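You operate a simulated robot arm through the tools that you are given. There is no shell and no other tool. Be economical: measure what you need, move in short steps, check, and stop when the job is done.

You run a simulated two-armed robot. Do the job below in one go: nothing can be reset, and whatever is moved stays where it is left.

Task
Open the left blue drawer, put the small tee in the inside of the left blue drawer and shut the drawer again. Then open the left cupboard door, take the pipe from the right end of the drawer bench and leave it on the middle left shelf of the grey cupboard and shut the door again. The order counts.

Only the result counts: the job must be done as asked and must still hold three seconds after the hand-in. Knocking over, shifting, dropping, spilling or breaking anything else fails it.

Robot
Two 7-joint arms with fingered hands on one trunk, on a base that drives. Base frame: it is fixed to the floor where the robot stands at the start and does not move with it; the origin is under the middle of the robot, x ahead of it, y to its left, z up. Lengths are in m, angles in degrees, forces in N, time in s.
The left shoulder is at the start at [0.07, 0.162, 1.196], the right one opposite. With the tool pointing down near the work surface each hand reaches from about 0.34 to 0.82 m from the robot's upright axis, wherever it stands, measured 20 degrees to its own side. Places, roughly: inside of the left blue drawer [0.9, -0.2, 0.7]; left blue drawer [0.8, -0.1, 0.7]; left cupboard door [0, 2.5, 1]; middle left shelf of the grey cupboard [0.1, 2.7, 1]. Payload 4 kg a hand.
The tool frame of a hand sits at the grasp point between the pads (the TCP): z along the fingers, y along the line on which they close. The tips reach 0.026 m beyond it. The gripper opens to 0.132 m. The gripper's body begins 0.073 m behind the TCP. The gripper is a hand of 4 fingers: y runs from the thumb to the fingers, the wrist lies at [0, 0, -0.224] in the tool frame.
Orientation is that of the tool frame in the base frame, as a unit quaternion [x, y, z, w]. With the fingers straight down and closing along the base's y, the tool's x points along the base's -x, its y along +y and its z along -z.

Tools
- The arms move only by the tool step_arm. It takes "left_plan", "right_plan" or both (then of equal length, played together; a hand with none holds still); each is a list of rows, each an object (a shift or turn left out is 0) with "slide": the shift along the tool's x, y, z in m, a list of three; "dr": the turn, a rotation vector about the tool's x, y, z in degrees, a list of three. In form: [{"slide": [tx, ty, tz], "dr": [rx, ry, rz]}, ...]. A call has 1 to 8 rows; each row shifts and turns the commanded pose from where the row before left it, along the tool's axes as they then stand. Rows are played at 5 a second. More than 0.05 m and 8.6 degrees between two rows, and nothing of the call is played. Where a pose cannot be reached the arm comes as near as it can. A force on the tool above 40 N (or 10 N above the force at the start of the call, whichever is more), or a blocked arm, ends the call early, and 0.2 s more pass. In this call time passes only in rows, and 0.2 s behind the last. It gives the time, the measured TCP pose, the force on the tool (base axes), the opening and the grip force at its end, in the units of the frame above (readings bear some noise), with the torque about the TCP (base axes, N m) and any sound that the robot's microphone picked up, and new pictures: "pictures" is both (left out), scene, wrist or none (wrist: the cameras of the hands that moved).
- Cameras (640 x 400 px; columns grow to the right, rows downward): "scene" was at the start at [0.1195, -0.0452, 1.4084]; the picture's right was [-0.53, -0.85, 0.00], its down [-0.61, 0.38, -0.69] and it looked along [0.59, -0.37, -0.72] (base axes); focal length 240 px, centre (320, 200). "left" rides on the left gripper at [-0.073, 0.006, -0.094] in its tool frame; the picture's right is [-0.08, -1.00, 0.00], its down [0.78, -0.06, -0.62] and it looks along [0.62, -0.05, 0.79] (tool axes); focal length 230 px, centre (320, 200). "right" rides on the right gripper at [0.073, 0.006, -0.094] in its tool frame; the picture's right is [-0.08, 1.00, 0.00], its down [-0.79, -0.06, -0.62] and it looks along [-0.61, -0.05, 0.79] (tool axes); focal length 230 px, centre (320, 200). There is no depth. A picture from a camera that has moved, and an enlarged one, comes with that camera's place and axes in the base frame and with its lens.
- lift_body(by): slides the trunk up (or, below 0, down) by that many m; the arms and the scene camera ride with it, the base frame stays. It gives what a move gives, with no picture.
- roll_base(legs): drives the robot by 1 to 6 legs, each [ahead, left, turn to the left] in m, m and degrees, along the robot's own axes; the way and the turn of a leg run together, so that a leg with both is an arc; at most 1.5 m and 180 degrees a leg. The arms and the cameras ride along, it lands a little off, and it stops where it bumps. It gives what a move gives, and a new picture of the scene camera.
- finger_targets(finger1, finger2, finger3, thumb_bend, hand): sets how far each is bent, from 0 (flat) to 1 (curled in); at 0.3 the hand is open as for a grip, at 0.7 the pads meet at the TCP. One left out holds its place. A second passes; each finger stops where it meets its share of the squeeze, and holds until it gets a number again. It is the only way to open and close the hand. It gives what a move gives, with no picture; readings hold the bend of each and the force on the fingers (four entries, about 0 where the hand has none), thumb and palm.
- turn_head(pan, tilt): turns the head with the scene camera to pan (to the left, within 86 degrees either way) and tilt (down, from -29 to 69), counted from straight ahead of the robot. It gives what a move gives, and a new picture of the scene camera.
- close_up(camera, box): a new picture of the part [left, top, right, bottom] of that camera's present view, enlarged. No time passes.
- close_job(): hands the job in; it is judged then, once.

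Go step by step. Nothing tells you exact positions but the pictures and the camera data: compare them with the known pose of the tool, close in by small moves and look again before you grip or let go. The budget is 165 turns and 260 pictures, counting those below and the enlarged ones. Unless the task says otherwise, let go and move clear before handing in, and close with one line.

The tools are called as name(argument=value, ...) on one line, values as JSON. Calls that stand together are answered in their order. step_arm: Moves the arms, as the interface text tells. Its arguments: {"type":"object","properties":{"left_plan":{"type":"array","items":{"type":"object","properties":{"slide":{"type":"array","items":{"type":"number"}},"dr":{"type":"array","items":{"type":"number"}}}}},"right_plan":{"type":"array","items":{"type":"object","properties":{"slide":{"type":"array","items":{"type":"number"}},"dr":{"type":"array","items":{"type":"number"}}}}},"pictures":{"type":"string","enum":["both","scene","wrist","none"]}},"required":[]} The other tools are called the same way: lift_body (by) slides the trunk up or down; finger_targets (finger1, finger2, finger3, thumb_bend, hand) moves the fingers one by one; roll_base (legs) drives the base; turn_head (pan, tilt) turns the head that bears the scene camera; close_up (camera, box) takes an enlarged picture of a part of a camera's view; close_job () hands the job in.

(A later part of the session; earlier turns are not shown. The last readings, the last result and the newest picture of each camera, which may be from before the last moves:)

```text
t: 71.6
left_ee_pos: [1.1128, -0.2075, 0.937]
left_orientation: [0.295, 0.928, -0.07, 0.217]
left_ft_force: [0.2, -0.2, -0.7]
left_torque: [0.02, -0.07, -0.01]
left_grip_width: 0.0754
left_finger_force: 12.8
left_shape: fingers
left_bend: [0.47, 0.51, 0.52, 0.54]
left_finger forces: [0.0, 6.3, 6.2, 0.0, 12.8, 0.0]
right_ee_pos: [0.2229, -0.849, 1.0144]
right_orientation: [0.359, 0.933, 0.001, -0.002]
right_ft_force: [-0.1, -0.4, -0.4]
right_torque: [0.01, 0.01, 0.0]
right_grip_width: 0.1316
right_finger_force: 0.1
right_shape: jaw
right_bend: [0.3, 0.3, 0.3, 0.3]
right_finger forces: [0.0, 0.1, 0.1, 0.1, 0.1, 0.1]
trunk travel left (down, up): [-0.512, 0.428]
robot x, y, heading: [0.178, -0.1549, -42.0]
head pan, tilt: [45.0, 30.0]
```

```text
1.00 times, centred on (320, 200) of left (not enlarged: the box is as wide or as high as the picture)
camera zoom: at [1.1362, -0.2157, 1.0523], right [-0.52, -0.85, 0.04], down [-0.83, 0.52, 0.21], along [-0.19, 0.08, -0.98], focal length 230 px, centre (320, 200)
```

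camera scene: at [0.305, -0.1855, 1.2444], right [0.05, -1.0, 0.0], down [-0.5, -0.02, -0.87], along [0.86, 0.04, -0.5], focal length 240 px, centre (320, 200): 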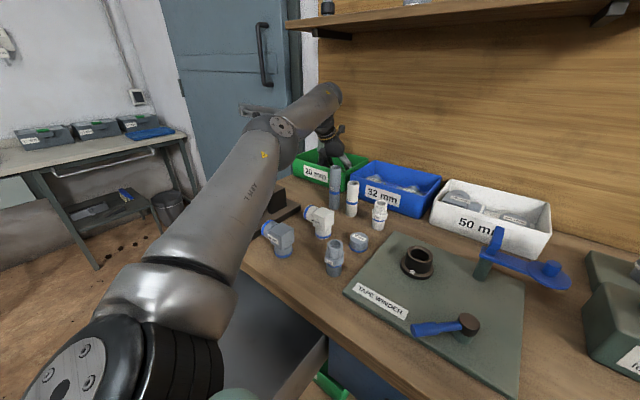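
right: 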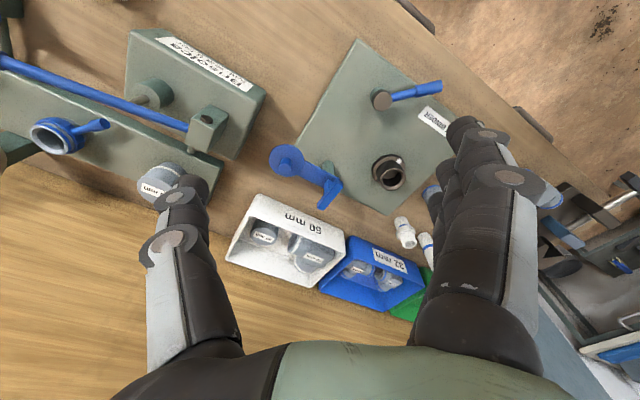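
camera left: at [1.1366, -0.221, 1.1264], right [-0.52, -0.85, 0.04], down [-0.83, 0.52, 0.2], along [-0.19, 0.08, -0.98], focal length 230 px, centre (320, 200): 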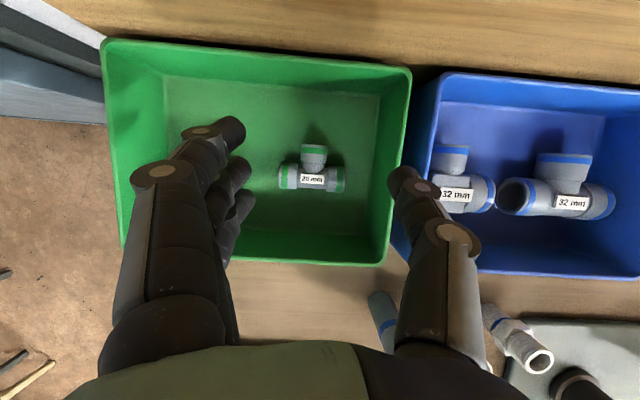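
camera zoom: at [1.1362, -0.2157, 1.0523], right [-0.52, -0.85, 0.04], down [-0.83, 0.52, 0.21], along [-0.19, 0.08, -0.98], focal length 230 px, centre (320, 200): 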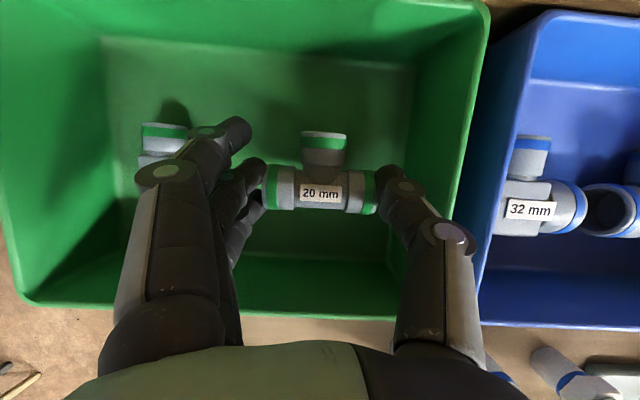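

The tee is held. I raise a bit under the shelf, pull the hand back out and up, then continue up.

lift_body(by=0.06)

step_arm(left_plan=[{"slide": [0.029, 0, -0.027]}, {"slide": [0.029, 0, -0.027]}, {"slide": [0.029, 0, -0.027]}, {"slide": [0.029, 0, -0.027]}], pictures="both")

```text
t: 72.6
left_ee_pos: [1.1139, -0.2073, 0.9975]
left_orientation: [0.295, 0.928, -0.07, 0.216]
left_ft_force: [0.2, 0.0, -0.9]
left_torque: [-0.02, -0.03, 0.02]
left_grip_width: 0.0752
left_finger_force: 12.6
left_shape: fingers
left_bend: [0.47, 0.51, 0.52, 0.54]
left_finger forces: [0.1, 6.3, 6.3, 0.1, 12.7, 0.1]
right_ee_pos: [0.2227, -0.8494, 1.0742]
right_orientation: [0.359, 0.933, 0.001, -0.002]
right_ft_force: [0.3, 0.4, 0.5]
right_torque: [-0.01, 0.0, 0.04]
right_grip_width: 0.132
right_finger_force: 0.0
right_shape: jaw
right_bend: [0.3, 0.3, 0.3, 0.3]
right_finger forces: [0.0, 0.0, 0.0, 0.0, 0.0, 0.0]
trunk travel left (down, up): [-0.572, 0.368]
robot x, y, heading: [0.1792, -0.1569, -42.1]
head pan, tilt: [45.0, 30.0]
```

```text
t: 73.6
left_ee_pos: [0.988, -0.1176, 1.0438]
left_orientation: [0.295, 0.928, -0.07, 0.218]
left_ft_force: [-0.7, 0.0, -0.6]
left_torque: [-0.02, 0.0, -0.02]
left_grip_width: 0.0756
left_finger_force: 12.8
left_shape: fingers
left_bend: [0.47, 0.51, 0.52, 0.54]
left_finger forces: [0.0, 6.5, 6.4, 0.0, 12.6, 0.1]
right_ee_pos: [0.2209, -0.8485, 1.0761]
right_orientation: [0.359, 0.933, 0.0, 0.001]
right_ft_force: [0.4, -0.2, 0.3]
right_torque: [-0.03, -0.04, -0.02]
right_grip_width: 0.1317
right_finger_force: 0.0
right_shape: jaw
right_bend: [0.3, 0.3, 0.3, 0.3]
right_finger forces: [0.0, 0.0, 0.0, 0.0, 0.1, 0.0]
trunk travel left (down, up): [-0.572, 0.368]
robot x, y, heading: [0.1755, -0.1542, -42.4]
head pan, tilt: [45.0, 30.0]
camera scene: at [0.3033, -0.1837, 1.3297], right [0.05, -1.0, 0.0], down [-0.5, -0.03, -0.87], along [0.87, 0.04, -0.5], focal length 240 px, centre (320, 200)
camera left: at [1.0103, -0.1255, 1.1595], right [-0.52, -0.85, 0.04], down [-0.83, 0.52, 0.2], along [-0.19, 0.07, -0.98], focal length 230 px, centre (320, 200)
```

scene: 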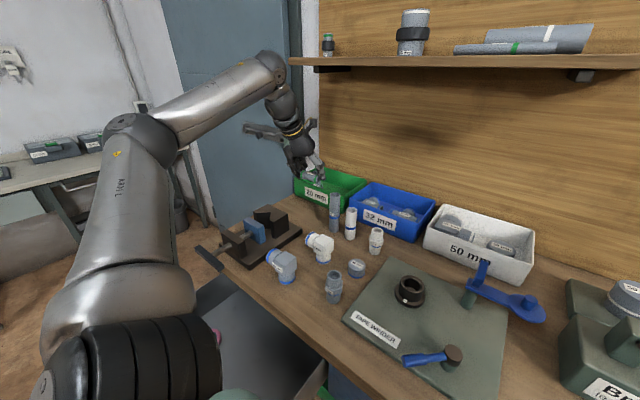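
left: 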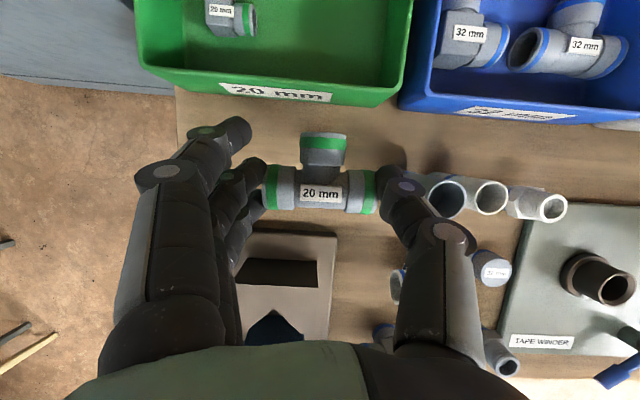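

lift_body(by=0.1)

roll_base(legs=[[-0.435, -0.146, 0]])

close_up(camera="left", box=[0, 0, 640, 400])

```text
t: 74.9
left_ee_pos: [0.9898, -0.1192, 1.1424]
left_orientation: [0.295, 0.928, -0.07, 0.216]
left_ft_force: [-0.4, 0.6, -0.3]
left_torque: [0.01, -0.01, -0.02]
left_grip_width: 0.0755
left_finger_force: 13.0
left_shape: fingers
left_bend: [0.47, 0.51, 0.52, 0.54]
left_finger forces: [0.0, 6.4, 6.4, 0.0, 12.7, 0.0]
right_ee_pos: [0.223, -0.8491, 1.1736]
right_orientation: [0.36, 0.933, 0.001, -0.001]
right_ft_force: [-0.4, -0.4, 0.4]
right_torque: [0.01, -0.03, -0.01]
right_grip_width: 0.1318
right_finger_force: 0.0
right_shape: jaw
right_bend: [0.3, 0.3, 0.3, 0.3]
right_finger forces: [0.0, 0.1, 0.1, 0.0, 0.0, 0.1]
trunk travel left (down, up): [-0.672, 0.268]
robot x, y, heading: [0.1757, -0.153, -42.2]
head pan, tilt: [45.0, 30.0]
```

```text
t: 77.7
left_ee_pos: [0.5673, 0.0655, 1.1419]
left_orientation: [0.297, 0.927, -0.07, 0.216]
left_ft_force: [-0.1, -0.7, -0.4]
left_torque: [-0.04, 0.01, 0.01]
left_grip_width: 0.0755
left_finger_force: 12.9
left_shape: fingers
left_bend: [0.47, 0.51, 0.52, 0.54]
left_finger forces: [0.1, 6.5, 6.3, 0.0, 12.5, 0.0]
right_ee_pos: [-0.2028, -0.6601, 1.1744]
right_orientation: [0.362, 0.932, 0.001, -0.001]
right_ft_force: [0.7, -0.4, 0.5]
right_torque: [-0.01, -0.01, -0.01]
right_grip_width: 0.1319
right_finger_force: 0.0
right_shape: jaw
right_bend: [0.3, 0.3, 0.3, 0.3]
right_finger forces: [0.0, 0.0, 0.1, 0.1, 0.0, 0.1]
trunk travel left (down, up): [-0.672, 0.268]
robot x, y, heading: [-0.2465, 0.0342, -42.4]
head pan, tilt: [45.0, 30.0]
camera scene: at [-0.1166, 0.0032, 1.4293], right [0.04, -1.0, 0.0], down [-0.5, -0.02, -0.87], along [0.86, 0.04, -0.5], focal length 240 px, centre (320, 200)
```

scene: 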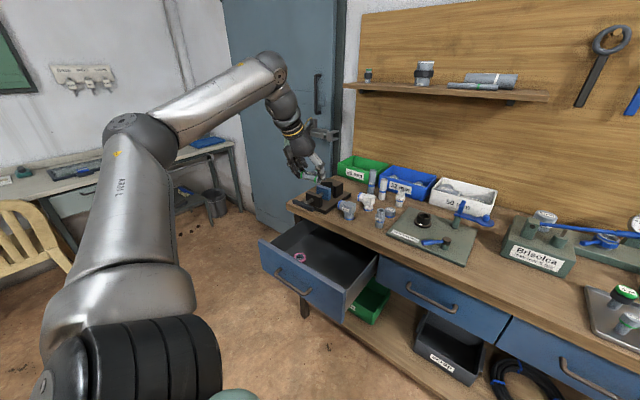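

```text
1.00 times, centred on (320, 200) of left (not enlarged: the box is as wide or as high as the picture)
camera zoom: at [0.5908, 0.0575, 1.2574], right [-0.53, -0.85, 0.04], down [-0.83, 0.52, 0.2], along [-0.19, 0.08, -0.98], focal length 230 px, centre (320, 200)
```

zoom: 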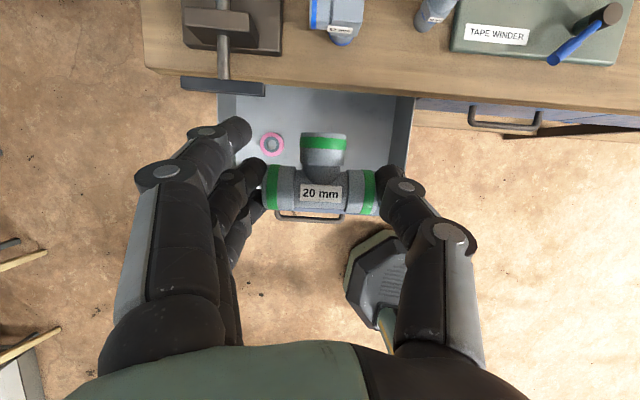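

The hand is over the open drawer; I shift 3 cm right to stay clear of the pink tape roll and lower with the trunk.

step_arm(left_plan=[{"slide": [0, -0.03, 0]}], pictures="none")

lift_body(by=-0.3)

close_up(camera="left", box=[0, 0, 640, 400])

turn_head(pan=30, tilt=30)

```text
t: 78.1
left_ee_pos: [0.5495, 0.0392, 1.143]
left_orientation: [0.299, 0.927, -0.07, 0.217]
left_ft_force: [0.7, -0.6, -0.9]
left_torque: [-0.01, 0.02, -0.01]
left_grip_width: 0.0755
left_finger_force: 12.6
left_shape: fingers
left_bend: [0.47, 0.51, 0.52, 0.54]
left_finger forces: [0.1, 6.5, 6.3, 0.0, 12.7, 0.0]
right_ee_pos: [-0.203, -0.6625, 1.1735]
right_orientation: [0.362, 0.932, 0.001, -0.002]
right_ft_force: [0.4, -0.2, 0.7]
right_torque: [0.02, 0.01, 0.02]
right_grip_width: 0.1318
right_finger_force: 0.0
right_shape: jaw
right_bend: [0.3, 0.3, 0.3, 0.3]
right_finger forces: [0.0, 0.1, 0.1, 0.0, 0.0, 0.0]
trunk travel left (down, up): [-0.672, 0.268]
robot x, y, heading: [-0.2431, 0.0345, -42.5]
head pan, tilt: [45.0, 30.0]
```

```text
t: 81.1
left_ee_pos: [0.5498, 0.0413, 0.8424]
left_orientation: [0.298, 0.927, -0.071, 0.216]
left_ft_force: [0.1, 0.4, -0.4]
left_torque: [0.01, -0.04, -0.02]
left_grip_width: 0.0757
left_finger_force: 12.5
left_shape: fingers
left_bend: [0.47, 0.51, 0.52, 0.54]
left_finger forces: [0.0, 6.3, 6.3, 0.0, 12.5, 0.1]
right_ee_pos: [-0.2032, -0.6594, 0.8736]
right_orientation: [0.361, 0.932, 0.0, -0.001]
right_ft_force: [0.5, -0.6, -0.5]
right_torque: [-0.06, 0.01, -0.04]
right_grip_width: 0.132
right_finger_force: 0.0
right_shape: jaw
right_bend: [0.3, 0.3, 0.3, 0.3]
right_finger forces: [0.1, 0.0, 0.0, 0.0, 0.1, 0.0]
trunk travel left (down, up): [-0.372, 0.568]
robot x, y, heading: [-0.2467, 0.0326, -42.5]
head pan, tilt: [45.0, 30.0]
```

```text
1.00 times, centred on (320, 200) of left (not enlarged: the box is as wide or as high as the picture)
camera zoom: at [0.5728, 0.033, 0.9589], right [-0.53, -0.85, 0.04], down [-0.83, 0.52, 0.2], along [-0.19, 0.08, -0.98], focal length 230 px, centre (320, 200)
```

zoom: 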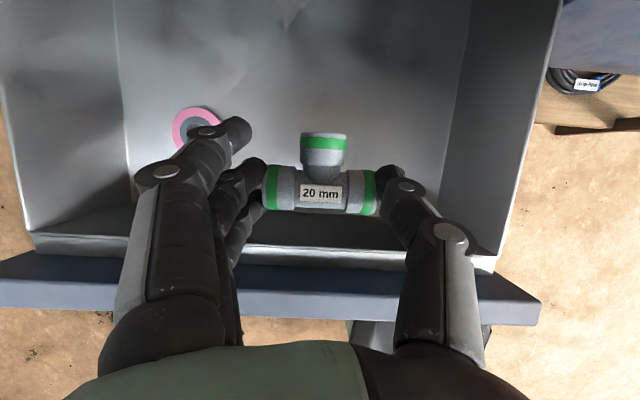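

```text
t: 81.8
left_ee_pos: [0.5504, 0.0409, 0.8432]
left_orientation: [0.298, 0.927, -0.071, 0.217]
left_ft_force: [-0.2, 0.1, -1.1]
left_torque: [0.0, 0.0, -0.01]
left_grip_width: 0.0754
left_finger_force: 12.5
left_shape: fingers
left_bend: [0.47, 0.51, 0.52, 0.54]
left_finger forces: [0.0, 6.4, 6.2, 0.0, 12.6, 0.1]
right_ee_pos: [-0.2044, -0.6589, 0.8748]
right_orientation: [0.362, 0.932, 0.0, -0.001]
right_ft_force: [0.3, -0.5, 0.0]
right_torque: [-0.01, -0.02, -0.04]
right_grip_width: 0.1318
right_finger_force: 0.0
right_shape: jaw
right_bend: [0.3, 0.3, 0.3, 0.3]
right_finger forces: [0.0, 0.1, 0.1, 0.0, 0.0, 0.0]
trunk travel left (down, up): [-0.372, 0.568]
robot x, y, heading: [-0.2466, 0.0336, -42.4]
head pan, tilt: [30.0, 30.0]
camera scene: at [-0.1194, -0.02, 1.1294], right [-0.22, -0.98, 0.0], down [-0.49, 0.11, -0.87], along [0.85, -0.19, -0.5], focal length 240 px, centre (320, 200)
```

scene: 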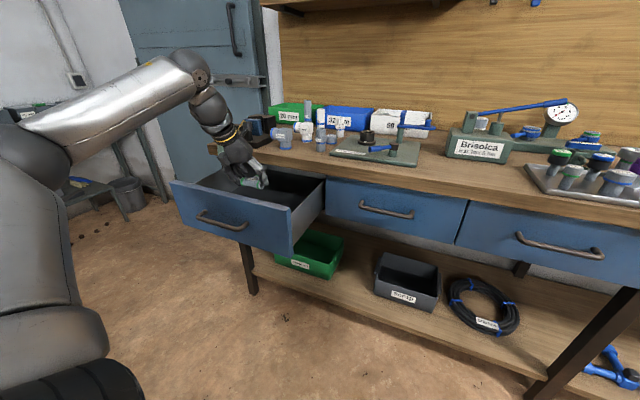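

The hand's back would graze the drawer front, so I shift 4.5 cm forward then lower further.

step_arm(left_plan=[{"slide": [-0.041, 0, 0.019]}], pictures="none")

lift_body(by=-0.09)

close_up(camera="left", box=[0, 0, 640, 400])

```text
t: 82.2
left_ee_pos: [0.5873, 0.0157, 0.8442]
left_orientation: [0.298, 0.927, -0.07, 0.215]
left_ft_force: [0.5, -0.5, 0.1]
left_torque: [0.01, -0.03, -0.03]
left_grip_width: 0.0755
left_finger_force: 12.9
left_shape: fingers
left_bend: [0.47, 0.51, 0.52, 0.54]
left_finger forces: [0.1, 6.3, 6.3, 0.1, 12.5, 0.0]
right_ee_pos: [-0.2026, -0.6619, 0.8729]
right_orientation: [0.362, 0.932, 0.002, -0.003]
right_ft_force: [-0.7, -0.2, 0.0]
right_torque: [0.02, 0.01, 0.02]
right_grip_width: 0.1317
right_finger_force: 0.1
right_shape: jaw
right_bend: [0.3, 0.3, 0.3, 0.3]
right_finger forces: [0.0, 0.0, 0.0, 0.0, 0.1, 0.0]
trunk travel left (down, up): [-0.372, 0.568]
robot x, y, heading: [-0.2464, 0.0365, -42.3]
head pan, tilt: [30.0, 30.0]
```

```text
t: 83.5
left_ee_pos: [0.587, 0.0158, 0.7557]
left_orientation: [0.298, 0.927, -0.07, 0.217]
left_ft_force: [-0.8, 1.3, -1.1]
left_torque: [0.0, -0.04, 0.02]
left_grip_width: 0.0754
left_finger_force: 11.8
left_shape: fingers
left_bend: [0.47, 0.51, 0.52, 0.54]
left_finger forces: [0.1, 6.3, 6.4, 0.1, 12.6, 0.0]
right_ee_pos: [-0.2036, -0.6609, 0.7853]
right_orientation: [0.362, 0.932, 0.0, -0.001]
right_ft_force: [-0.9, 0.0, 0.1]
right_torque: [-0.01, 0.01, 0.0]
right_grip_width: 0.1318
right_finger_force: 0.1
right_shape: jaw
right_bend: [0.3, 0.3, 0.3, 0.3]
right_finger forces: [0.0, 0.1, 0.0, 0.1, 0.0, 0.0]
trunk travel left (down, up): [-0.282, 0.658]
robot x, y, heading: [-0.2481, 0.0334, -42.5]
head pan, tilt: [30.0, 30.0]
```

```text
1.00 times, centred on (320, 200) of left (not enlarged: the box is as wide or as high as the picture)
camera zoom: at [0.6089, 0.0075, 0.8708], right [-0.53, -0.85, 0.04], down [-0.83, 0.52, 0.2], along [-0.19, 0.08, -0.98], focal length 230 px, centre (320, 200)
```

zoom: 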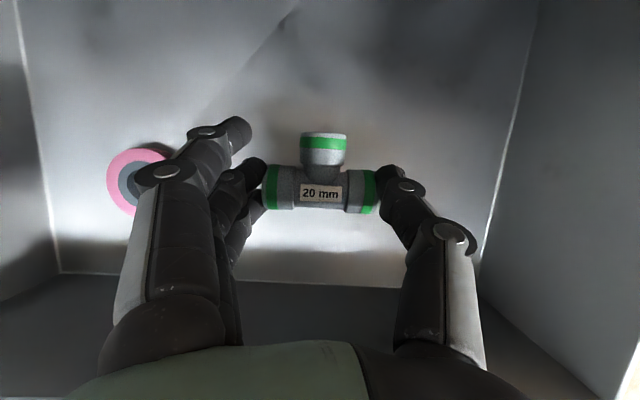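

lift_body(by=-0.02)

lift_body(by=-0.012)

close_up(camera="left", box=[0, 0, 640, 400])

```text
t: 84.2
left_ee_pos: [0.5871, 0.0159, 0.7352]
left_orientation: [0.298, 0.927, -0.071, 0.217]
left_ft_force: [1.0, 0.2, 0.7]
left_torque: [0.04, -0.01, -0.03]
left_grip_width: 0.0758
left_finger_force: 12.8
left_shape: fingers
left_bend: [0.47, 0.51, 0.52, 0.54]
left_finger forces: [0.0, 6.3, 6.3, 0.1, 12.6, 0.0]
right_ee_pos: [-0.203, -0.6596, 0.7655]
right_orientation: [0.362, 0.932, 0.001, -0.001]
right_ft_force: [0.7, 0.0, 0.0]
right_torque: [0.0, 0.01, 0.02]
right_grip_width: 0.1318
right_finger_force: 0.0
right_shape: jaw
right_bend: [0.3, 0.3, 0.3, 0.3]
right_finger forces: [0.0, 0.0, 0.0, 0.1, 0.0, 0.0]
trunk travel left (down, up): [-0.262, 0.678]
robot x, y, heading: [-0.2455, 0.0388, -42.5]
head pan, tilt: [30.0, 30.0]
```

```text
t: 84.8
left_ee_pos: [0.5866, 0.0161, 0.7231]
left_orientation: [0.298, 0.927, -0.071, 0.217]
left_ft_force: [0.1, -0.1, -0.9]
left_torque: [0.01, -0.02, 0.03]
left_grip_width: 0.0757
left_finger_force: 12.3
left_shape: fingers
left_bend: [0.47, 0.51, 0.52, 0.54]
left_finger forces: [0.0, 6.3, 6.3, 0.0, 12.6, 0.0]
right_ee_pos: [-0.2044, -0.6595, 0.7534]
right_orientation: [0.362, 0.932, 0.001, 0.0]
right_ft_force: [-0.4, -0.4, 0.2]
right_torque: [0.01, 0.0, 0.0]
right_grip_width: 0.1324
right_finger_force: 0.0
right_shape: jaw
right_bend: [0.3, 0.3, 0.3, 0.3]
right_finger forces: [0.0, 0.1, 0.0, 0.0, 0.0, 0.0]
trunk travel left (down, up): [-0.25, 0.69]
robot x, y, heading: [-0.2447, 0.0368, -42.7]
head pan, tilt: [30.0, 30.0]
```

```text
1.00 times, centred on (320, 200) of left (not enlarged: the box is as wide or as high as the picture)
camera zoom: at [0.6088, 0.0076, 0.8387], right [-0.53, -0.85, 0.04], down [-0.83, 0.52, 0.2], along [-0.19, 0.08, -0.98], focal length 230 px, centre (320, 200)
```

zoom: 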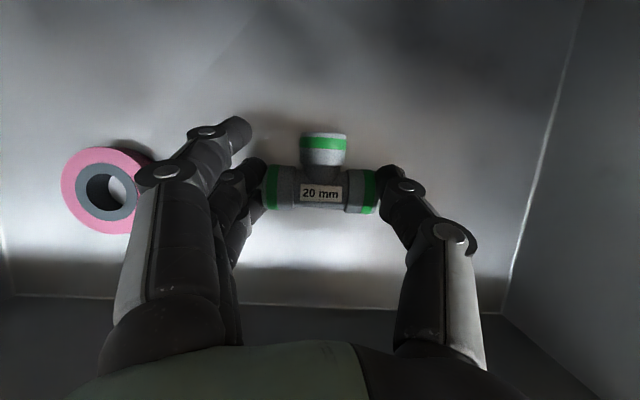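

lift_body(by=-0.015)

lift_body(by=-0.01)

close_up(camera="left", box=[0, 0, 640, 400])

```text
t: 85.5
left_ee_pos: [0.5878, 0.0125, 0.72]
left_orientation: [0.299, 0.924, -0.074, 0.227]
left_ft_force: [1.1, 0.0, 16.8]
left_torque: [0.68, -0.37, -0.09]
left_grip_width: 0.0749
left_finger_force: 21.0
left_shape: fingers
left_bend: [0.47, 0.51, 0.55, 0.55]
left_finger forces: [0.0, 6.9, 21.8, 0.0, 12.3, 0.0]
right_ee_pos: [-0.2045, -0.6594, 0.7384]
right_orientation: [0.362, 0.932, 0.001, 0.0]
right_ft_force: [0.1, 0.5, -0.2]
right_torque: [0.02, -0.01, 0.0]
right_grip_width: 0.1318
right_finger_force: 0.0
right_shape: jaw
right_bend: [0.3, 0.3, 0.3, 0.3]
right_finger forces: [0.1, 0.0, 0.0, 0.0, 0.0, 0.1]
trunk travel left (down, up): [-0.236, 0.704]
robot x, y, heading: [-0.2475, 0.0321, -42.2]
head pan, tilt: [30.0, 30.0]
stopped: the force on the tool passed its limit (the readings are from after the stop); the commanded pose is now the measured one
```

```text
t: 86.0
left_ee_pos: [0.5899, 0.0109, 0.7189]
left_orientation: [0.301, 0.921, -0.077, 0.236]
left_ft_force: [2.1, -0.7, 18.7]
left_torque: [0.69, -0.42, -0.1]
left_grip_width: 0.0748
left_finger_force: 21.4
left_shape: fingers
left_bend: [0.47, 0.51, 0.55, 0.55]
left_finger forces: [0.0, 6.8, 24.3, 0.1, 12.5, 0.1]
right_ee_pos: [-0.2037, -0.6585, 0.7314]
right_orientation: [0.36, 0.933, 0.002, 0.0]
right_ft_force: [0.1, -0.1, 0.4]
right_torque: [-0.02, -0.01, -0.01]
right_grip_width: 0.1318
right_finger_force: 0.0
right_shape: jaw
right_bend: [0.3, 0.3, 0.3, 0.3]
right_finger forces: [0.0, 0.0, 0.0, 0.0, 0.0, 0.1]
trunk travel left (down, up): [-0.229, 0.711]
robot x, y, heading: [-0.2458, 0.0355, -42.6]
head pan, tilt: [30.0, 30.0]
stopped: the force on the tool passed its limit (the readings are from after the stop); the commanded pose is now the measured one
```

```text
1.00 times, centred on (320, 200) of left (not enlarged: the box is as wide or as high as the picture)
camera zoom: at [0.6076, 0.0041, 0.8358], right [-0.53, -0.85, 0.04], down [-0.83, 0.53, 0.16], along [-0.16, 0.06, -0.99], focal length 230 px, centre (320, 200)
```

zoom: 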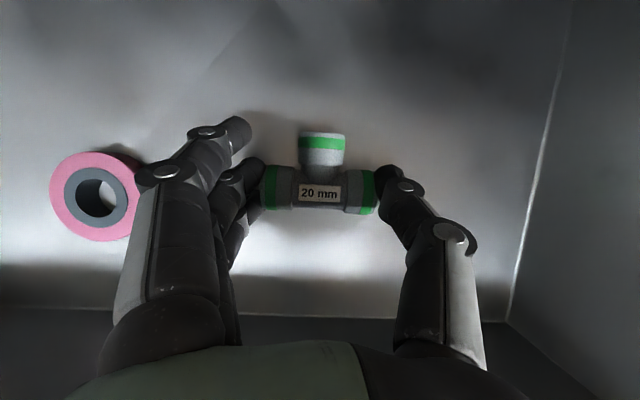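

Contact with the drawer floor. I ease up about 1 cm and open the fingers to release the tee.

lift_body(by=0.01)

finger_targets(hand="left", finger2=0.46, finger3=0.46, thumb_bend=0.45)

lift_body(by=0.08)

close_up(camera="left", box=[0, 0, 640, 400])

```text
t: 86.5
left_ee_pos: [0.5903, 0.0132, 0.7225]
left_orientation: [0.3, 0.923, -0.075, 0.23]
left_ft_force: [-0.6, -0.3, 0.0]
left_torque: [0.02, -0.01, 0.01]
left_grip_width: 0.0752
left_finger_force: 13.3
left_shape: fingers
left_bend: [0.47, 0.51, 0.53, 0.55]
left_finger forces: [0.1, 6.4, 6.7, 0.0, 13.0, 0.0]
right_ee_pos: [-0.2029, -0.6602, 0.7414]
right_orientation: [0.361, 0.932, 0.001, -0.001]
right_ft_force: [-0.9, 0.3, 0.0]
right_torque: [0.01, -0.03, -0.01]
right_grip_width: 0.1319
right_finger_force: 0.2
right_shape: jaw
right_bend: [0.3, 0.3, 0.3, 0.3]
right_finger forces: [0.0, 0.0, 0.0, 0.0, 0.1, 0.0]
trunk travel left (down, up): [-0.239, 0.701]
robot x, y, heading: [-0.2469, 0.0378, -42.6]
head pan, tilt: [30.0, 30.0]
```

```text
t: 87.5
left_ee_pos: [0.5905, 0.0117, 0.7233]
left_orientation: [0.299, 0.923, -0.075, 0.23]
left_ft_force: [-0.6, 0.4, 0.0]
left_torque: [0.01, -0.04, -0.02]
left_grip_width: 0.0838
left_finger_force: 0.0
left_shape: fingers
left_bend: [0.47, 0.46, 0.46, 0.45]
left_finger forces: [0.1, 0.1, 0.0, 0.0, 0.1, 0.1]
right_ee_pos: [-0.203, -0.659, 0.7419]
right_orientation: [0.362, 0.932, 0.002, -0.001]
right_ft_force: [-0.3, -0.4, 1.2]
right_torque: [0.0, -0.01, -0.02]
right_grip_width: 0.1317
right_finger_force: 0.0
right_shape: jaw
right_bend: [0.3, 0.3, 0.3, 0.3]
right_finger forces: [0.1, 0.1, 0.1, 0.0, 0.0, 0.1]
trunk travel left (down, up): [-0.239, 0.701]
robot x, y, heading: [-0.2473, 0.0366, -42.6]
head pan, tilt: [30.0, 30.0]
```

```text
t: 88.7
left_ee_pos: [0.5908, 0.012, 0.8038]
left_orientation: [0.299, 0.923, -0.076, 0.231]
left_ft_force: [0.9, -0.6, -0.5]
left_torque: [0.0, -0.02, -0.01]
left_grip_width: 0.0838
left_finger_force: 0.0
left_shape: fingers
left_bend: [0.47, 0.46, 0.46, 0.45]
left_finger forces: [0.0, 0.1, 0.0, 0.0, 0.0, 0.0]
right_ee_pos: [-0.2034, -0.659, 0.8211]
right_orientation: [0.362, 0.932, 0.001, -0.002]
right_ft_force: [0.3, 1.2, -0.2]
right_torque: [-0.02, 0.0, 0.01]
right_grip_width: 0.1319
right_finger_force: 0.1
right_shape: jaw
right_bend: [0.3, 0.3, 0.3, 0.3]
right_finger forces: [0.0, 0.0, 0.1, 0.0, 0.0, 0.0]
trunk travel left (down, up): [-0.319, 0.621]
robot x, y, heading: [-0.2466, 0.0339, -42.4]
head pan, tilt: [30.0, 30.0]
```

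```text
1.00 times, centred on (320, 200) of left (not enlarged: the box is as wide or as high as the picture)
camera zoom: at [0.6093, 0.0048, 0.92], right [-0.53, -0.85, 0.04], down [-0.83, 0.53, 0.17], along [-0.17, 0.06, -0.98], focal length 230 px, centre (320, 200)
```

zoom: 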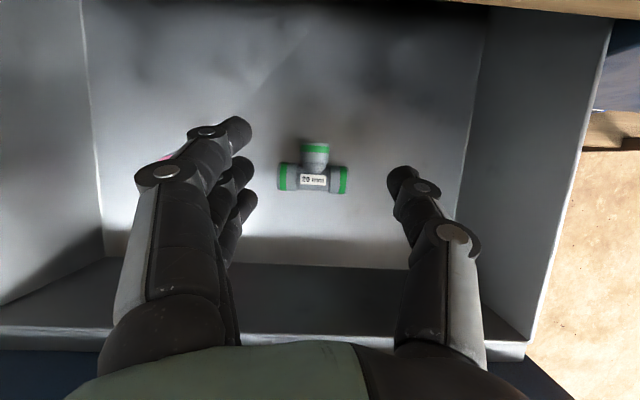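

The tee rests in the drawer. I raise the hand, back away, make a fist, and push the drawer shut by its front.

lift_body(by=0.15)

roll_base(legs=[[-0.397, -0.04, 0]])

finger_targets(hand="left", finger1=0.72, finger2=0.72, finger3=0.72, thumb_bend=0.72)

lift_body(by=-0.22)

turn_head(pan=25, tilt=30)

```text
t: 90.5
left_ee_pos: [0.5904, 0.0122, 0.9535]
left_orientation: [0.299, 0.923, -0.076, 0.232]
left_ft_force: [0.1, 0.6, 0.2]
left_torque: [0.0, -0.03, -0.01]
left_grip_width: 0.0839
left_finger_force: 0.1
left_shape: fingers
left_bend: [0.47, 0.46, 0.46, 0.45]
left_finger forces: [0.1, 0.0, 0.1, 0.0, 0.0, 0.1]
right_ee_pos: [-0.2025, -0.6595, 0.9709]
right_orientation: [0.362, 0.932, 0.002, -0.001]
right_ft_force: [0.6, -1.2, 1.1]
right_torque: [0.03, -0.03, 0.02]
right_grip_width: 0.132
right_finger_force: 0.1
right_shape: jaw
right_bend: [0.3, 0.3, 0.3, 0.3]
right_finger forces: [0.1, 0.0, 0.0, 0.0, 0.0, 0.0]
trunk travel left (down, up): [-0.469, 0.471]
robot x, y, heading: [-0.2458, 0.0367, -42.6]
head pan, tilt: [30.0, 30.0]
```

```text
t: 92.9
left_ee_pos: [0.2749, 0.2452, 0.9536]
left_orientation: [0.3, 0.922, -0.076, 0.231]
left_ft_force: [0.1, 0.0, 0.7]
left_torque: [-0.04, -0.03, -0.03]
left_grip_width: 0.084
left_finger_force: 0.1
left_shape: fingers
left_bend: [0.47, 0.46, 0.46, 0.45]
left_finger forces: [0.0, 0.1, 0.1, 0.1, 0.0, 0.0]
right_ee_pos: [-0.5182, -0.4251, 0.9722]
right_orientation: [0.362, 0.932, 0.001, -0.001]
right_ft_force: [-0.1, 0.0, -0.8]
right_torque: [-0.04, -0.03, 0.02]
right_grip_width: 0.1319
right_finger_force: 0.0
right_shape: jaw
right_bend: [0.3, 0.3, 0.3, 0.3]
right_finger forces: [0.0, 0.0, 0.0, 0.1, 0.0, 0.1]
trunk travel left (down, up): [-0.469, 0.471]
robot x, y, heading: [-0.5573, 0.2692, -42.6]
head pan, tilt: [30.0, 30.0]
camera scene: at [-0.434, 0.2141, 1.226], right [-0.22, -0.98, 0.0], down [-0.49, 0.11, -0.87], along [0.85, -0.19, -0.5], focal length 240 px, centre (320, 200)
```

scene: 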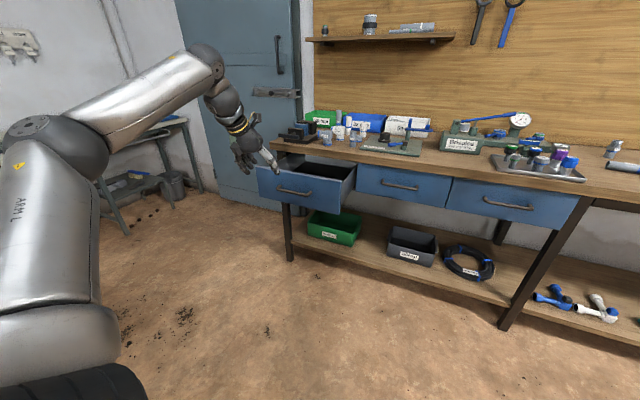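

```text
t: 93.9
left_ee_pos: [0.2745, 0.2439, 0.954]
left_orientation: [0.3, 0.923, -0.075, 0.231]
left_ft_force: [0.1, -0.2, -0.4]
left_torque: [0.02, 0.03, -0.01]
left_grip_width: 0.0113
left_finger_force: 0.0
left_shape: fingers
left_bend: [0.72, 0.71, 0.72, 0.71]
left_finger forces: [0.0, 0.0, 0.0, 0.0, 0.0, 0.0]
right_ee_pos: [-0.5181, -0.4263, 0.9717]
right_orientation: [0.362, 0.932, 0.001, -0.002]
right_ft_force: [0.4, -0.3, -0.4]
right_torque: [0.0, -0.01, -0.03]
right_grip_width: 0.1319
right_finger_force: 0.0
right_shape: jaw
right_bend: [0.3, 0.3, 0.3, 0.3]
right_finger forces: [0.1, 0.0, 0.0, 0.1, 0.0, 0.0]
trunk travel left (down, up): [-0.469, 0.471]
robot x, y, heading: [-0.5599, 0.2684, -42.9]
head pan, tilt: [30.0, 30.0]
```

```text
t: 96.3
left_ee_pos: [0.2763, 0.246, 0.7337]
left_orientation: [0.3, 0.922, -0.076, 0.231]
left_ft_force: [-0.6, 0.7, 0.1]
left_torque: [0.01, -0.01, 0.02]
left_grip_width: 0.0113
left_finger_force: 0.0
left_shape: fingers
left_bend: [0.72, 0.71, 0.72, 0.71]
left_finger forces: [0.1, 0.1, 0.1, 0.0, 0.0, 0.1]
right_ee_pos: [-0.5179, -0.4258, 0.7516]
right_orientation: [0.363, 0.932, 0.001, -0.002]
right_ft_force: [-0.2, 0.0, 0.2]
right_torque: [0.0, -0.02, 0.01]
right_grip_width: 0.1319
right_finger_force: 0.2
right_shape: jaw
right_bend: [0.3, 0.3, 0.3, 0.3]
right_finger forces: [0.1, 0.0, 0.0, 0.0, 0.1, 0.0]
trunk travel left (down, up): [-0.249, 0.691]
robot x, y, heading: [-0.5598, 0.2701, -42.4]
head pan, tilt: [30.0, 30.0]
```

```text
t: 96.9
left_ee_pos: [0.2756, 0.2445, 0.7338]
left_orientation: [0.3, 0.923, -0.076, 0.231]
left_ft_force: [0.2, -0.2, -1.0]
left_torque: [-0.02, 0.02, 0.0]
left_grip_width: 0.0112
left_finger_force: 0.1
left_shape: fingers
left_bend: [0.72, 0.71, 0.72, 0.71]
left_finger forces: [0.0, 0.1, 0.0, 0.0, 0.1, 0.0]
right_ee_pos: [-0.5184, -0.4254, 0.7515]
right_orientation: [0.362, 0.932, 0.001, -0.001]
right_ft_force: [0.3, 1.1, -0.2]
right_torque: [0.0, 0.0, 0.01]
right_grip_width: 0.1317
right_finger_force: 0.1
right_shape: jaw
right_bend: [0.3, 0.3, 0.3, 0.3]
right_finger forces: [0.0, 0.0, 0.0, 0.0, 0.1, 0.0]
trunk travel left (down, up): [-0.249, 0.691]
robot x, y, heading: [-0.5617, 0.267, -42.2]
head pan, tilt: [25.0, 30.0]
camera scene: at [-0.4357, 0.2063, 1.006], right [-0.3, -0.95, 0.0], down [-0.48, 0.15, -0.87], along [0.83, -0.26, -0.5], focal length 240 px, centre (320, 200)
```

scene: 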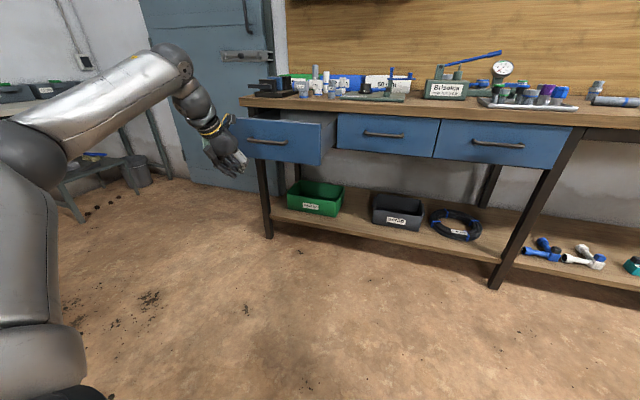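

I tilt the hand further forward so its tips push the drawer front without the hand hitting the bench edge.

step_arm(left_plan=[{"dr": [0, -8, 0]}, {"dr": [0, -8, 0]}, {"dr": [0, -8, 0]}, {"dr": [0, -8, 0]}], pictures="none")

lift_body(by=0.03)

roll_base(legs=[[0.16, 0.022, 0]])

close_up(camera="left", box=[0, 0, 640, 400])

```text
t: 97.9
left_ee_pos: [0.2749, 0.2449, 0.734]
left_orientation: [0.266, 0.823, -0.155, 0.478]
left_ft_force: [-0.4, -0.2, 0.7]
left_torque: [-0.01, 0.02, -0.02]
left_grip_width: 0.0115
left_finger_force: 0.1
left_shape: fingers
left_bend: [0.72, 0.71, 0.72, 0.71]
left_finger forces: [0.1, 0.0, 0.1, 0.0, 0.0, 0.0]
right_ee_pos: [-0.5183, -0.4247, 0.7526]
right_orientation: [0.363, 0.932, 0.0, -0.001]
right_ft_force: [0.5, 0.1, 0.3]
right_torque: [-0.01, 0.01, 0.01]
right_grip_width: 0.1319
right_finger_force: 0.0
right_shape: jaw
right_bend: [0.3, 0.3, 0.3, 0.3]
right_finger forces: [0.0, 0.0, 0.0, 0.1, 0.0, 0.0]
trunk travel left (down, up): [-0.249, 0.691]
robot x, y, heading: [-0.5599, 0.2692, -42.6]
head pan, tilt: [25.0, 30.0]
```

```text
t: 98.7
left_ee_pos: [0.2738, 0.2447, 0.7632]
left_orientation: [0.268, 0.823, -0.156, 0.475]
left_ft_force: [0.1, 0.1, 1.3]
left_torque: [-0.02, -0.03, -0.01]
left_grip_width: 0.0115
left_finger_force: 0.0
left_shape: fingers
left_bend: [0.72, 0.71, 0.72, 0.71]
left_finger forces: [0.0, 0.0, 0.1, 0.0, 0.1, 0.0]
right_ee_pos: [-0.5187, -0.4261, 0.7798]
right_orientation: [0.363, 0.932, 0.002, -0.001]
right_ft_force: [-0.6, 0.4, 0.3]
right_torque: [-0.01, 0.01, 0.01]
right_grip_width: 0.1318
right_finger_force: 0.1
right_shape: jaw
right_bend: [0.3, 0.3, 0.3, 0.3]
right_finger forces: [0.1, 0.0, 0.0, 0.1, 0.0, 0.0]
trunk travel left (down, up): [-0.279, 0.661]
robot x, y, heading: [-0.5593, 0.2686, -42.3]
head pan, tilt: [25.0, 30.0]
```

```text
t: 100.1
left_ee_pos: [0.4075, 0.153, 0.7634]
left_orientation: [0.267, 0.823, -0.154, 0.477]
left_ft_force: [-0.7, -0.4, -0.4]
left_torque: [0.0, 0.04, -0.01]
left_grip_width: 0.0115
left_finger_force: 0.0
left_shape: fingers
left_bend: [0.72, 0.71, 0.72, 0.71]
left_finger forces: [0.1, 0.0, 0.1, 0.0, 0.0, 0.0]
right_ee_pos: [-0.3885, -0.5157, 0.7816]
right_orientation: [0.362, 0.932, 0.001, -0.001]
right_ft_force: [0.7, 0.0, -0.2]
right_torque: [0.01, -0.04, 0.02]
right_grip_width: 0.1319
right_finger_force: 0.0
right_shape: jaw
right_bend: [0.3, 0.3, 0.3, 0.3]
right_finger forces: [0.0, 0.0, 0.0, 0.1, 0.1, 0.1]
trunk travel left (down, up): [-0.279, 0.661]
robot x, y, heading: [-0.4281, 0.1775, -42.6]
head pan, tilt: [25.0, 30.0]
camera scene: at [-0.3037, 0.1152, 1.0358], right [-0.3, -0.95, 0.0], down [-0.48, 0.15, -0.87], along [0.83, -0.26, -0.5], focal length 240 px, centre (320, 200)
```

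scene: 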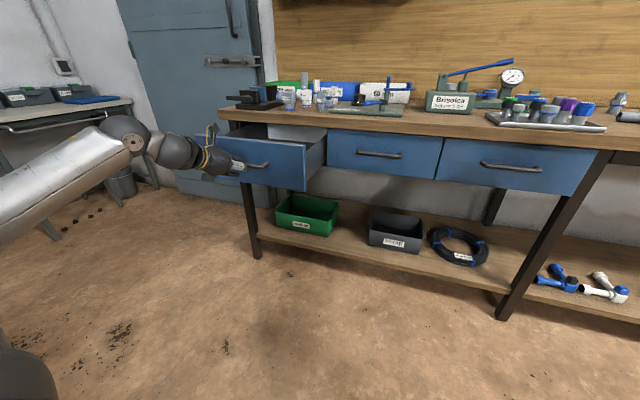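

```text
1.00 times, centred on (320, 200) of left (not enlarged: the box is as wide or as high as the picture)
camera zoom: at [0.374, 0.1848, 0.8724], right [-0.56, -0.83, 0.07], down [-0.78, 0.5, -0.37], along [0.27, -0.26, -0.93], focal length 230 px, centre (320, 200)
```

zoom: 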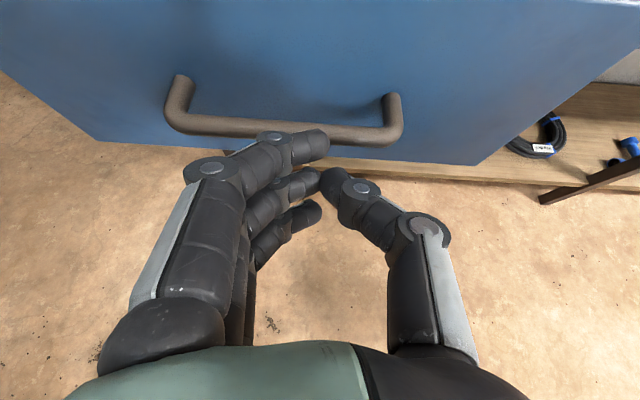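

The hand is centred at the handle. I push forward in steps.

roll_base(legs=[[0.15, 0.02, 0]])

roll_base(legs=[[0.08, 0.01, 0]])

```text
t: 101.5
left_ee_pos: [0.5307, 0.0686, 0.7628]
left_orientation: [0.267, 0.824, -0.155, 0.476]
left_ft_force: [-0.3, 0.0, -0.1]
left_torque: [0.01, -0.02, 0.0]
left_grip_width: 0.0112
left_finger_force: 0.0
left_shape: fingers
left_bend: [0.72, 0.72, 0.72, 0.71]
left_finger forces: [0.0, 0.0, 0.0, 0.1, 0.0, 0.0]
right_ee_pos: [-0.2603, -0.6021, 0.7807]
right_orientation: [0.361, 0.932, 0.001, -0.002]
right_ft_force: [0.2, 0.0, -0.3]
right_torque: [0.01, 0.05, 0.0]
right_grip_width: 0.132
right_finger_force: 0.0
right_shape: jaw
right_bend: [0.3, 0.3, 0.3, 0.3]
right_finger forces: [0.0, 0.0, 0.0, 0.1, 0.0, 0.0]
trunk travel left (down, up): [-0.279, 0.661]
robot x, y, heading: [-0.3036, 0.0927, -42.4]
head pan, tilt: [25.0, 30.0]
camera scene: at [-0.1793, 0.029, 1.0358], right [-0.3, -0.95, 0.0], down [-0.48, 0.15, -0.87], along [0.83, -0.26, -0.5], focal length 240 px, centre (320, 200)
```

scene: 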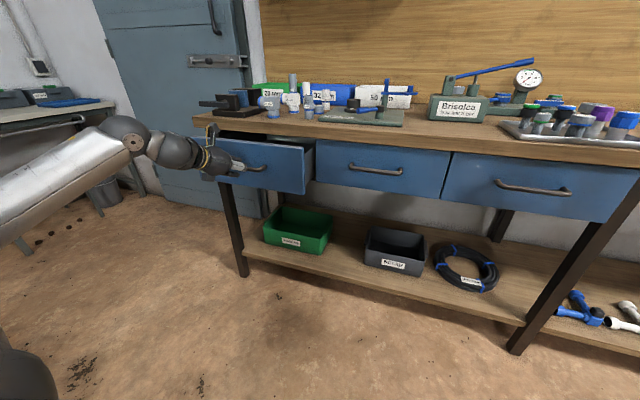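

```text
t: 102.5
left_ee_pos: [0.595, 0.0236, 0.7687]
left_orientation: [0.266, 0.821, -0.156, 0.48]
left_ft_force: [1.1, 3.2, 23.5]
left_torque: [-0.34, -0.21, 0.09]
left_grip_width: 0.0106
left_finger_force: 24.3
left_shape: fingers
left_bend: [0.72, 0.71, 0.73, 0.72]
left_finger forces: [0.1, 0.0, 14.3, 0.0, 34.3, 0.0]
right_ee_pos: [-0.1979, -0.6486, 0.7816]
right_orientation: [0.362, 0.932, 0.002, 0.001]
right_ft_force: [-0.2, -0.3, -1.0]
right_torque: [0.01, 0.02, -0.02]
right_grip_width: 0.1322
right_finger_force: 0.1
right_shape: jaw
right_bend: [0.3, 0.3, 0.3, 0.3]
right_finger forces: [0.0, 0.0, 0.1, 0.0, 0.0, 0.0]
trunk travel left (down, up): [-0.279, 0.661]
robot x, y, heading: [-0.2422, 0.046, -42.5]
head pan, tilt: [25.0, 30.0]
camera scene: at [-0.1171, -0.0168, 1.0365], right [-0.3, -0.95, 0.0], down [-0.47, 0.15, -0.87], along [0.83, -0.26, -0.5], focal length 240 px, centre (320, 200)
```

scene: 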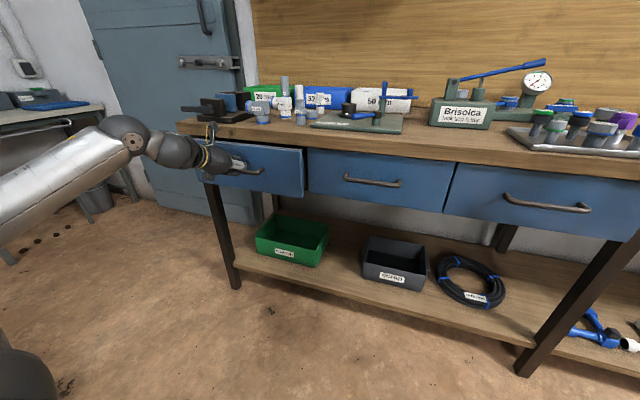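

lift_body(by=0.012)

close_up(camera="left", box=[0, 0, 640, 400])

close_up(camera="scene", box=[170, 80, 330, 200])

```text
t: 103.1
left_ee_pos: [0.597, 0.0233, 0.7776]
left_orientation: [0.265, 0.822, -0.157, 0.479]
left_ft_force: [0.1, -0.1, -0.6]
left_torque: [-0.01, 0.0, 0.0]
left_grip_width: 0.0114
left_finger_force: 0.0
left_shape: fingers
left_bend: [0.72, 0.71, 0.72, 0.71]
left_finger forces: [0.0, 0.0, 0.0, 0.0, 0.0, 0.0]
right_ee_pos: [-0.1954, -0.6494, 0.7932]
right_orientation: [0.361, 0.933, 0.001, -0.001]
right_ft_force: [-0.5, -0.3, 0.2]
right_torque: [0.03, 0.01, 0.03]
right_grip_width: 0.132
right_finger_force: 0.1
right_shape: jaw
right_bend: [0.3, 0.3, 0.3, 0.3]
right_finger forces: [0.0, 0.0, 0.0, 0.0, 0.1, 0.0]
trunk travel left (down, up): [-0.291, 0.649]
robot x, y, heading: [-0.2353, 0.05, -42.3]
head pan, tilt: [25.0, 30.0]
```

```text
1.00 times, centred on (320, 200) of left (not enlarged: the box is as wide or as high as the picture)
camera zoom: at [0.5637, 0.0551, 0.8868], right [-0.55, -0.83, 0.07], down [-0.78, 0.49, -0.38], along [0.28, -0.26, -0.92], focal length 230 px, centre (320, 200)
```

zoom: 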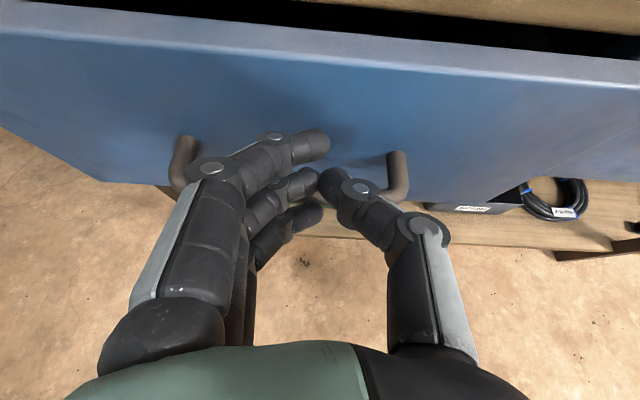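

```text
3.33 times, centred on (250, 140) of scene
camera zoom: at [-0.1138, -0.0171, 1.0478], right [-0.3, -0.95, 0.0], down [-0.48, 0.15, -0.87], along [0.83, -0.26, -0.5], focal length 800 px, centre (553, 400)
```

zoom: 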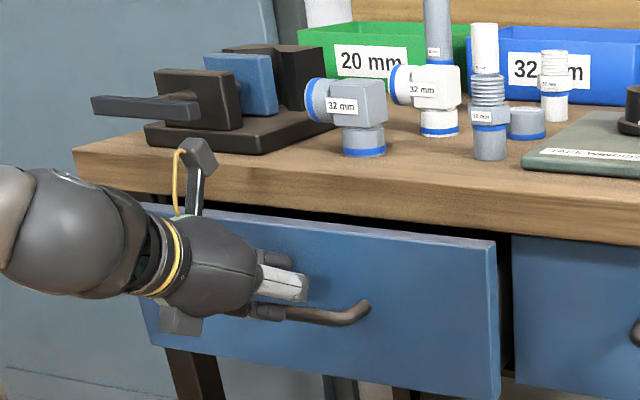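

roll_base(legs=[[0.05, 0.006, 0]])

roll_base(legs=[[0.04, 0.005, 0]])

close_up(camera="left", box=[0, 0, 640, 400])

```text
t: 104.0
left_ee_pos: [0.6371, -0.0025, 0.7799]
left_orientation: [0.264, 0.822, -0.156, 0.48]
left_ft_force: [-2.5, 2.6, 3.4]
left_torque: [0.05, 0.11, 0.0]
left_grip_width: 0.011
left_finger_force: 2.3
left_shape: fingers
left_bend: [0.72, 0.71, 0.74, 0.71]
left_finger forces: [0.1, 0.0, 5.3, 0.1, 0.0, 0.0]
right_ee_pos: [-0.1543, -0.6779, 0.7933]
right_orientation: [0.36, 0.933, 0.001, -0.001]
right_ft_force: [0.6, -0.5, -0.2]
right_torque: [0.0, 0.03, 0.02]
right_grip_width: 0.1319
right_finger_force: 0.1
right_shape: jaw
right_bend: [0.3, 0.3, 0.3, 0.3]
right_finger forces: [0.0, 0.0, 0.0, 0.1, 0.0, 0.0]
trunk travel left (down, up): [-0.291, 0.649]
robot x, y, heading: [-0.201, 0.0195, -42.2]
head pan, tilt: [25.0, 30.0]
camera scene: at [-0.0745, -0.0451, 1.0481], right [-0.3, -0.95, 0.0], down [-0.48, 0.15, -0.87], along [0.83, -0.26, -0.5], focal length 240 px, centre (320, 200)
```

scene: 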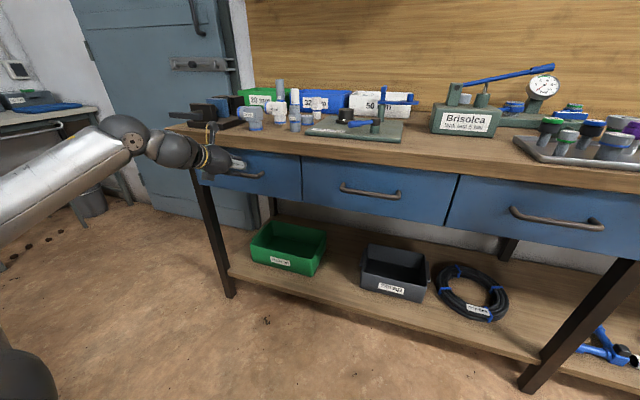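

```text
t: 105.0
left_ee_pos: [0.6578, -0.0151, 0.7806]
left_orientation: [0.266, 0.823, -0.154, 0.479]
left_ft_force: [-12.7, 5.5, 5.3]
left_torque: [0.02, -0.11, -0.2]
left_grip_width: 0.0097
left_finger_force: 12.4
left_shape: fingers
left_bend: [0.79, 0.72, 0.72, 0.73]
left_finger forces: [7.7, 0.0, 6.1, 0.0, 10.6, 0.1]
right_ee_pos: [-0.1278, -0.6925, 0.7923]
right_orientation: [0.357, 0.934, 0.002, -0.001]
right_ft_force: [-0.6, -0.6, -0.1]
right_torque: [-0.03, -0.01, -0.02]
right_grip_width: 0.1318
right_finger_force: 0.1
right_shape: jaw
right_bend: [0.3, 0.3, 0.3, 0.3]
right_finger forces: [0.0, 0.0, 0.0, 0.0, 0.1, 0.0]
trunk travel left (down, up): [-0.291, 0.649]
robot x, y, heading: [-0.1737, 0.0011, -41.9]
head pan, tilt: [25.0, 30.0]
stopped in leg 1: the force on the tool passed its limit (the readings are from after the stop); the commanded pose is now the measured one
camera scene: at [-0.0515, -0.0612, 1.0483], right [-0.29, -0.96, 0.0], down [-0.48, 0.15, -0.87], along [0.83, -0.25, -0.5], focal length 240 px, centre (320, 200)
```

scene: 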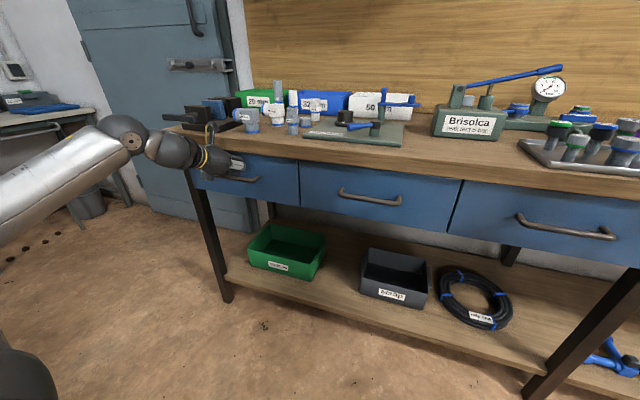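

```text
1.00 times, centred on (320, 200) of left (not enlarged: the box is as wide or as high as the picture)
camera zoom: at [0.6241, 0.0158, 0.8895], right [-0.55, -0.83, 0.07], down [-0.79, 0.49, -0.38], along [0.28, -0.26, -0.92], focal length 230 px, centre (320, 200)
```

zoom: 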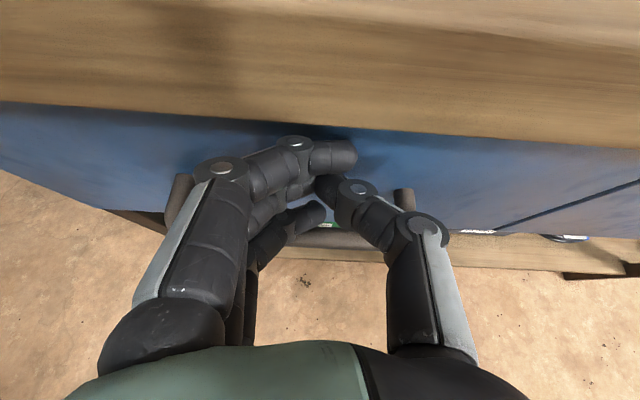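

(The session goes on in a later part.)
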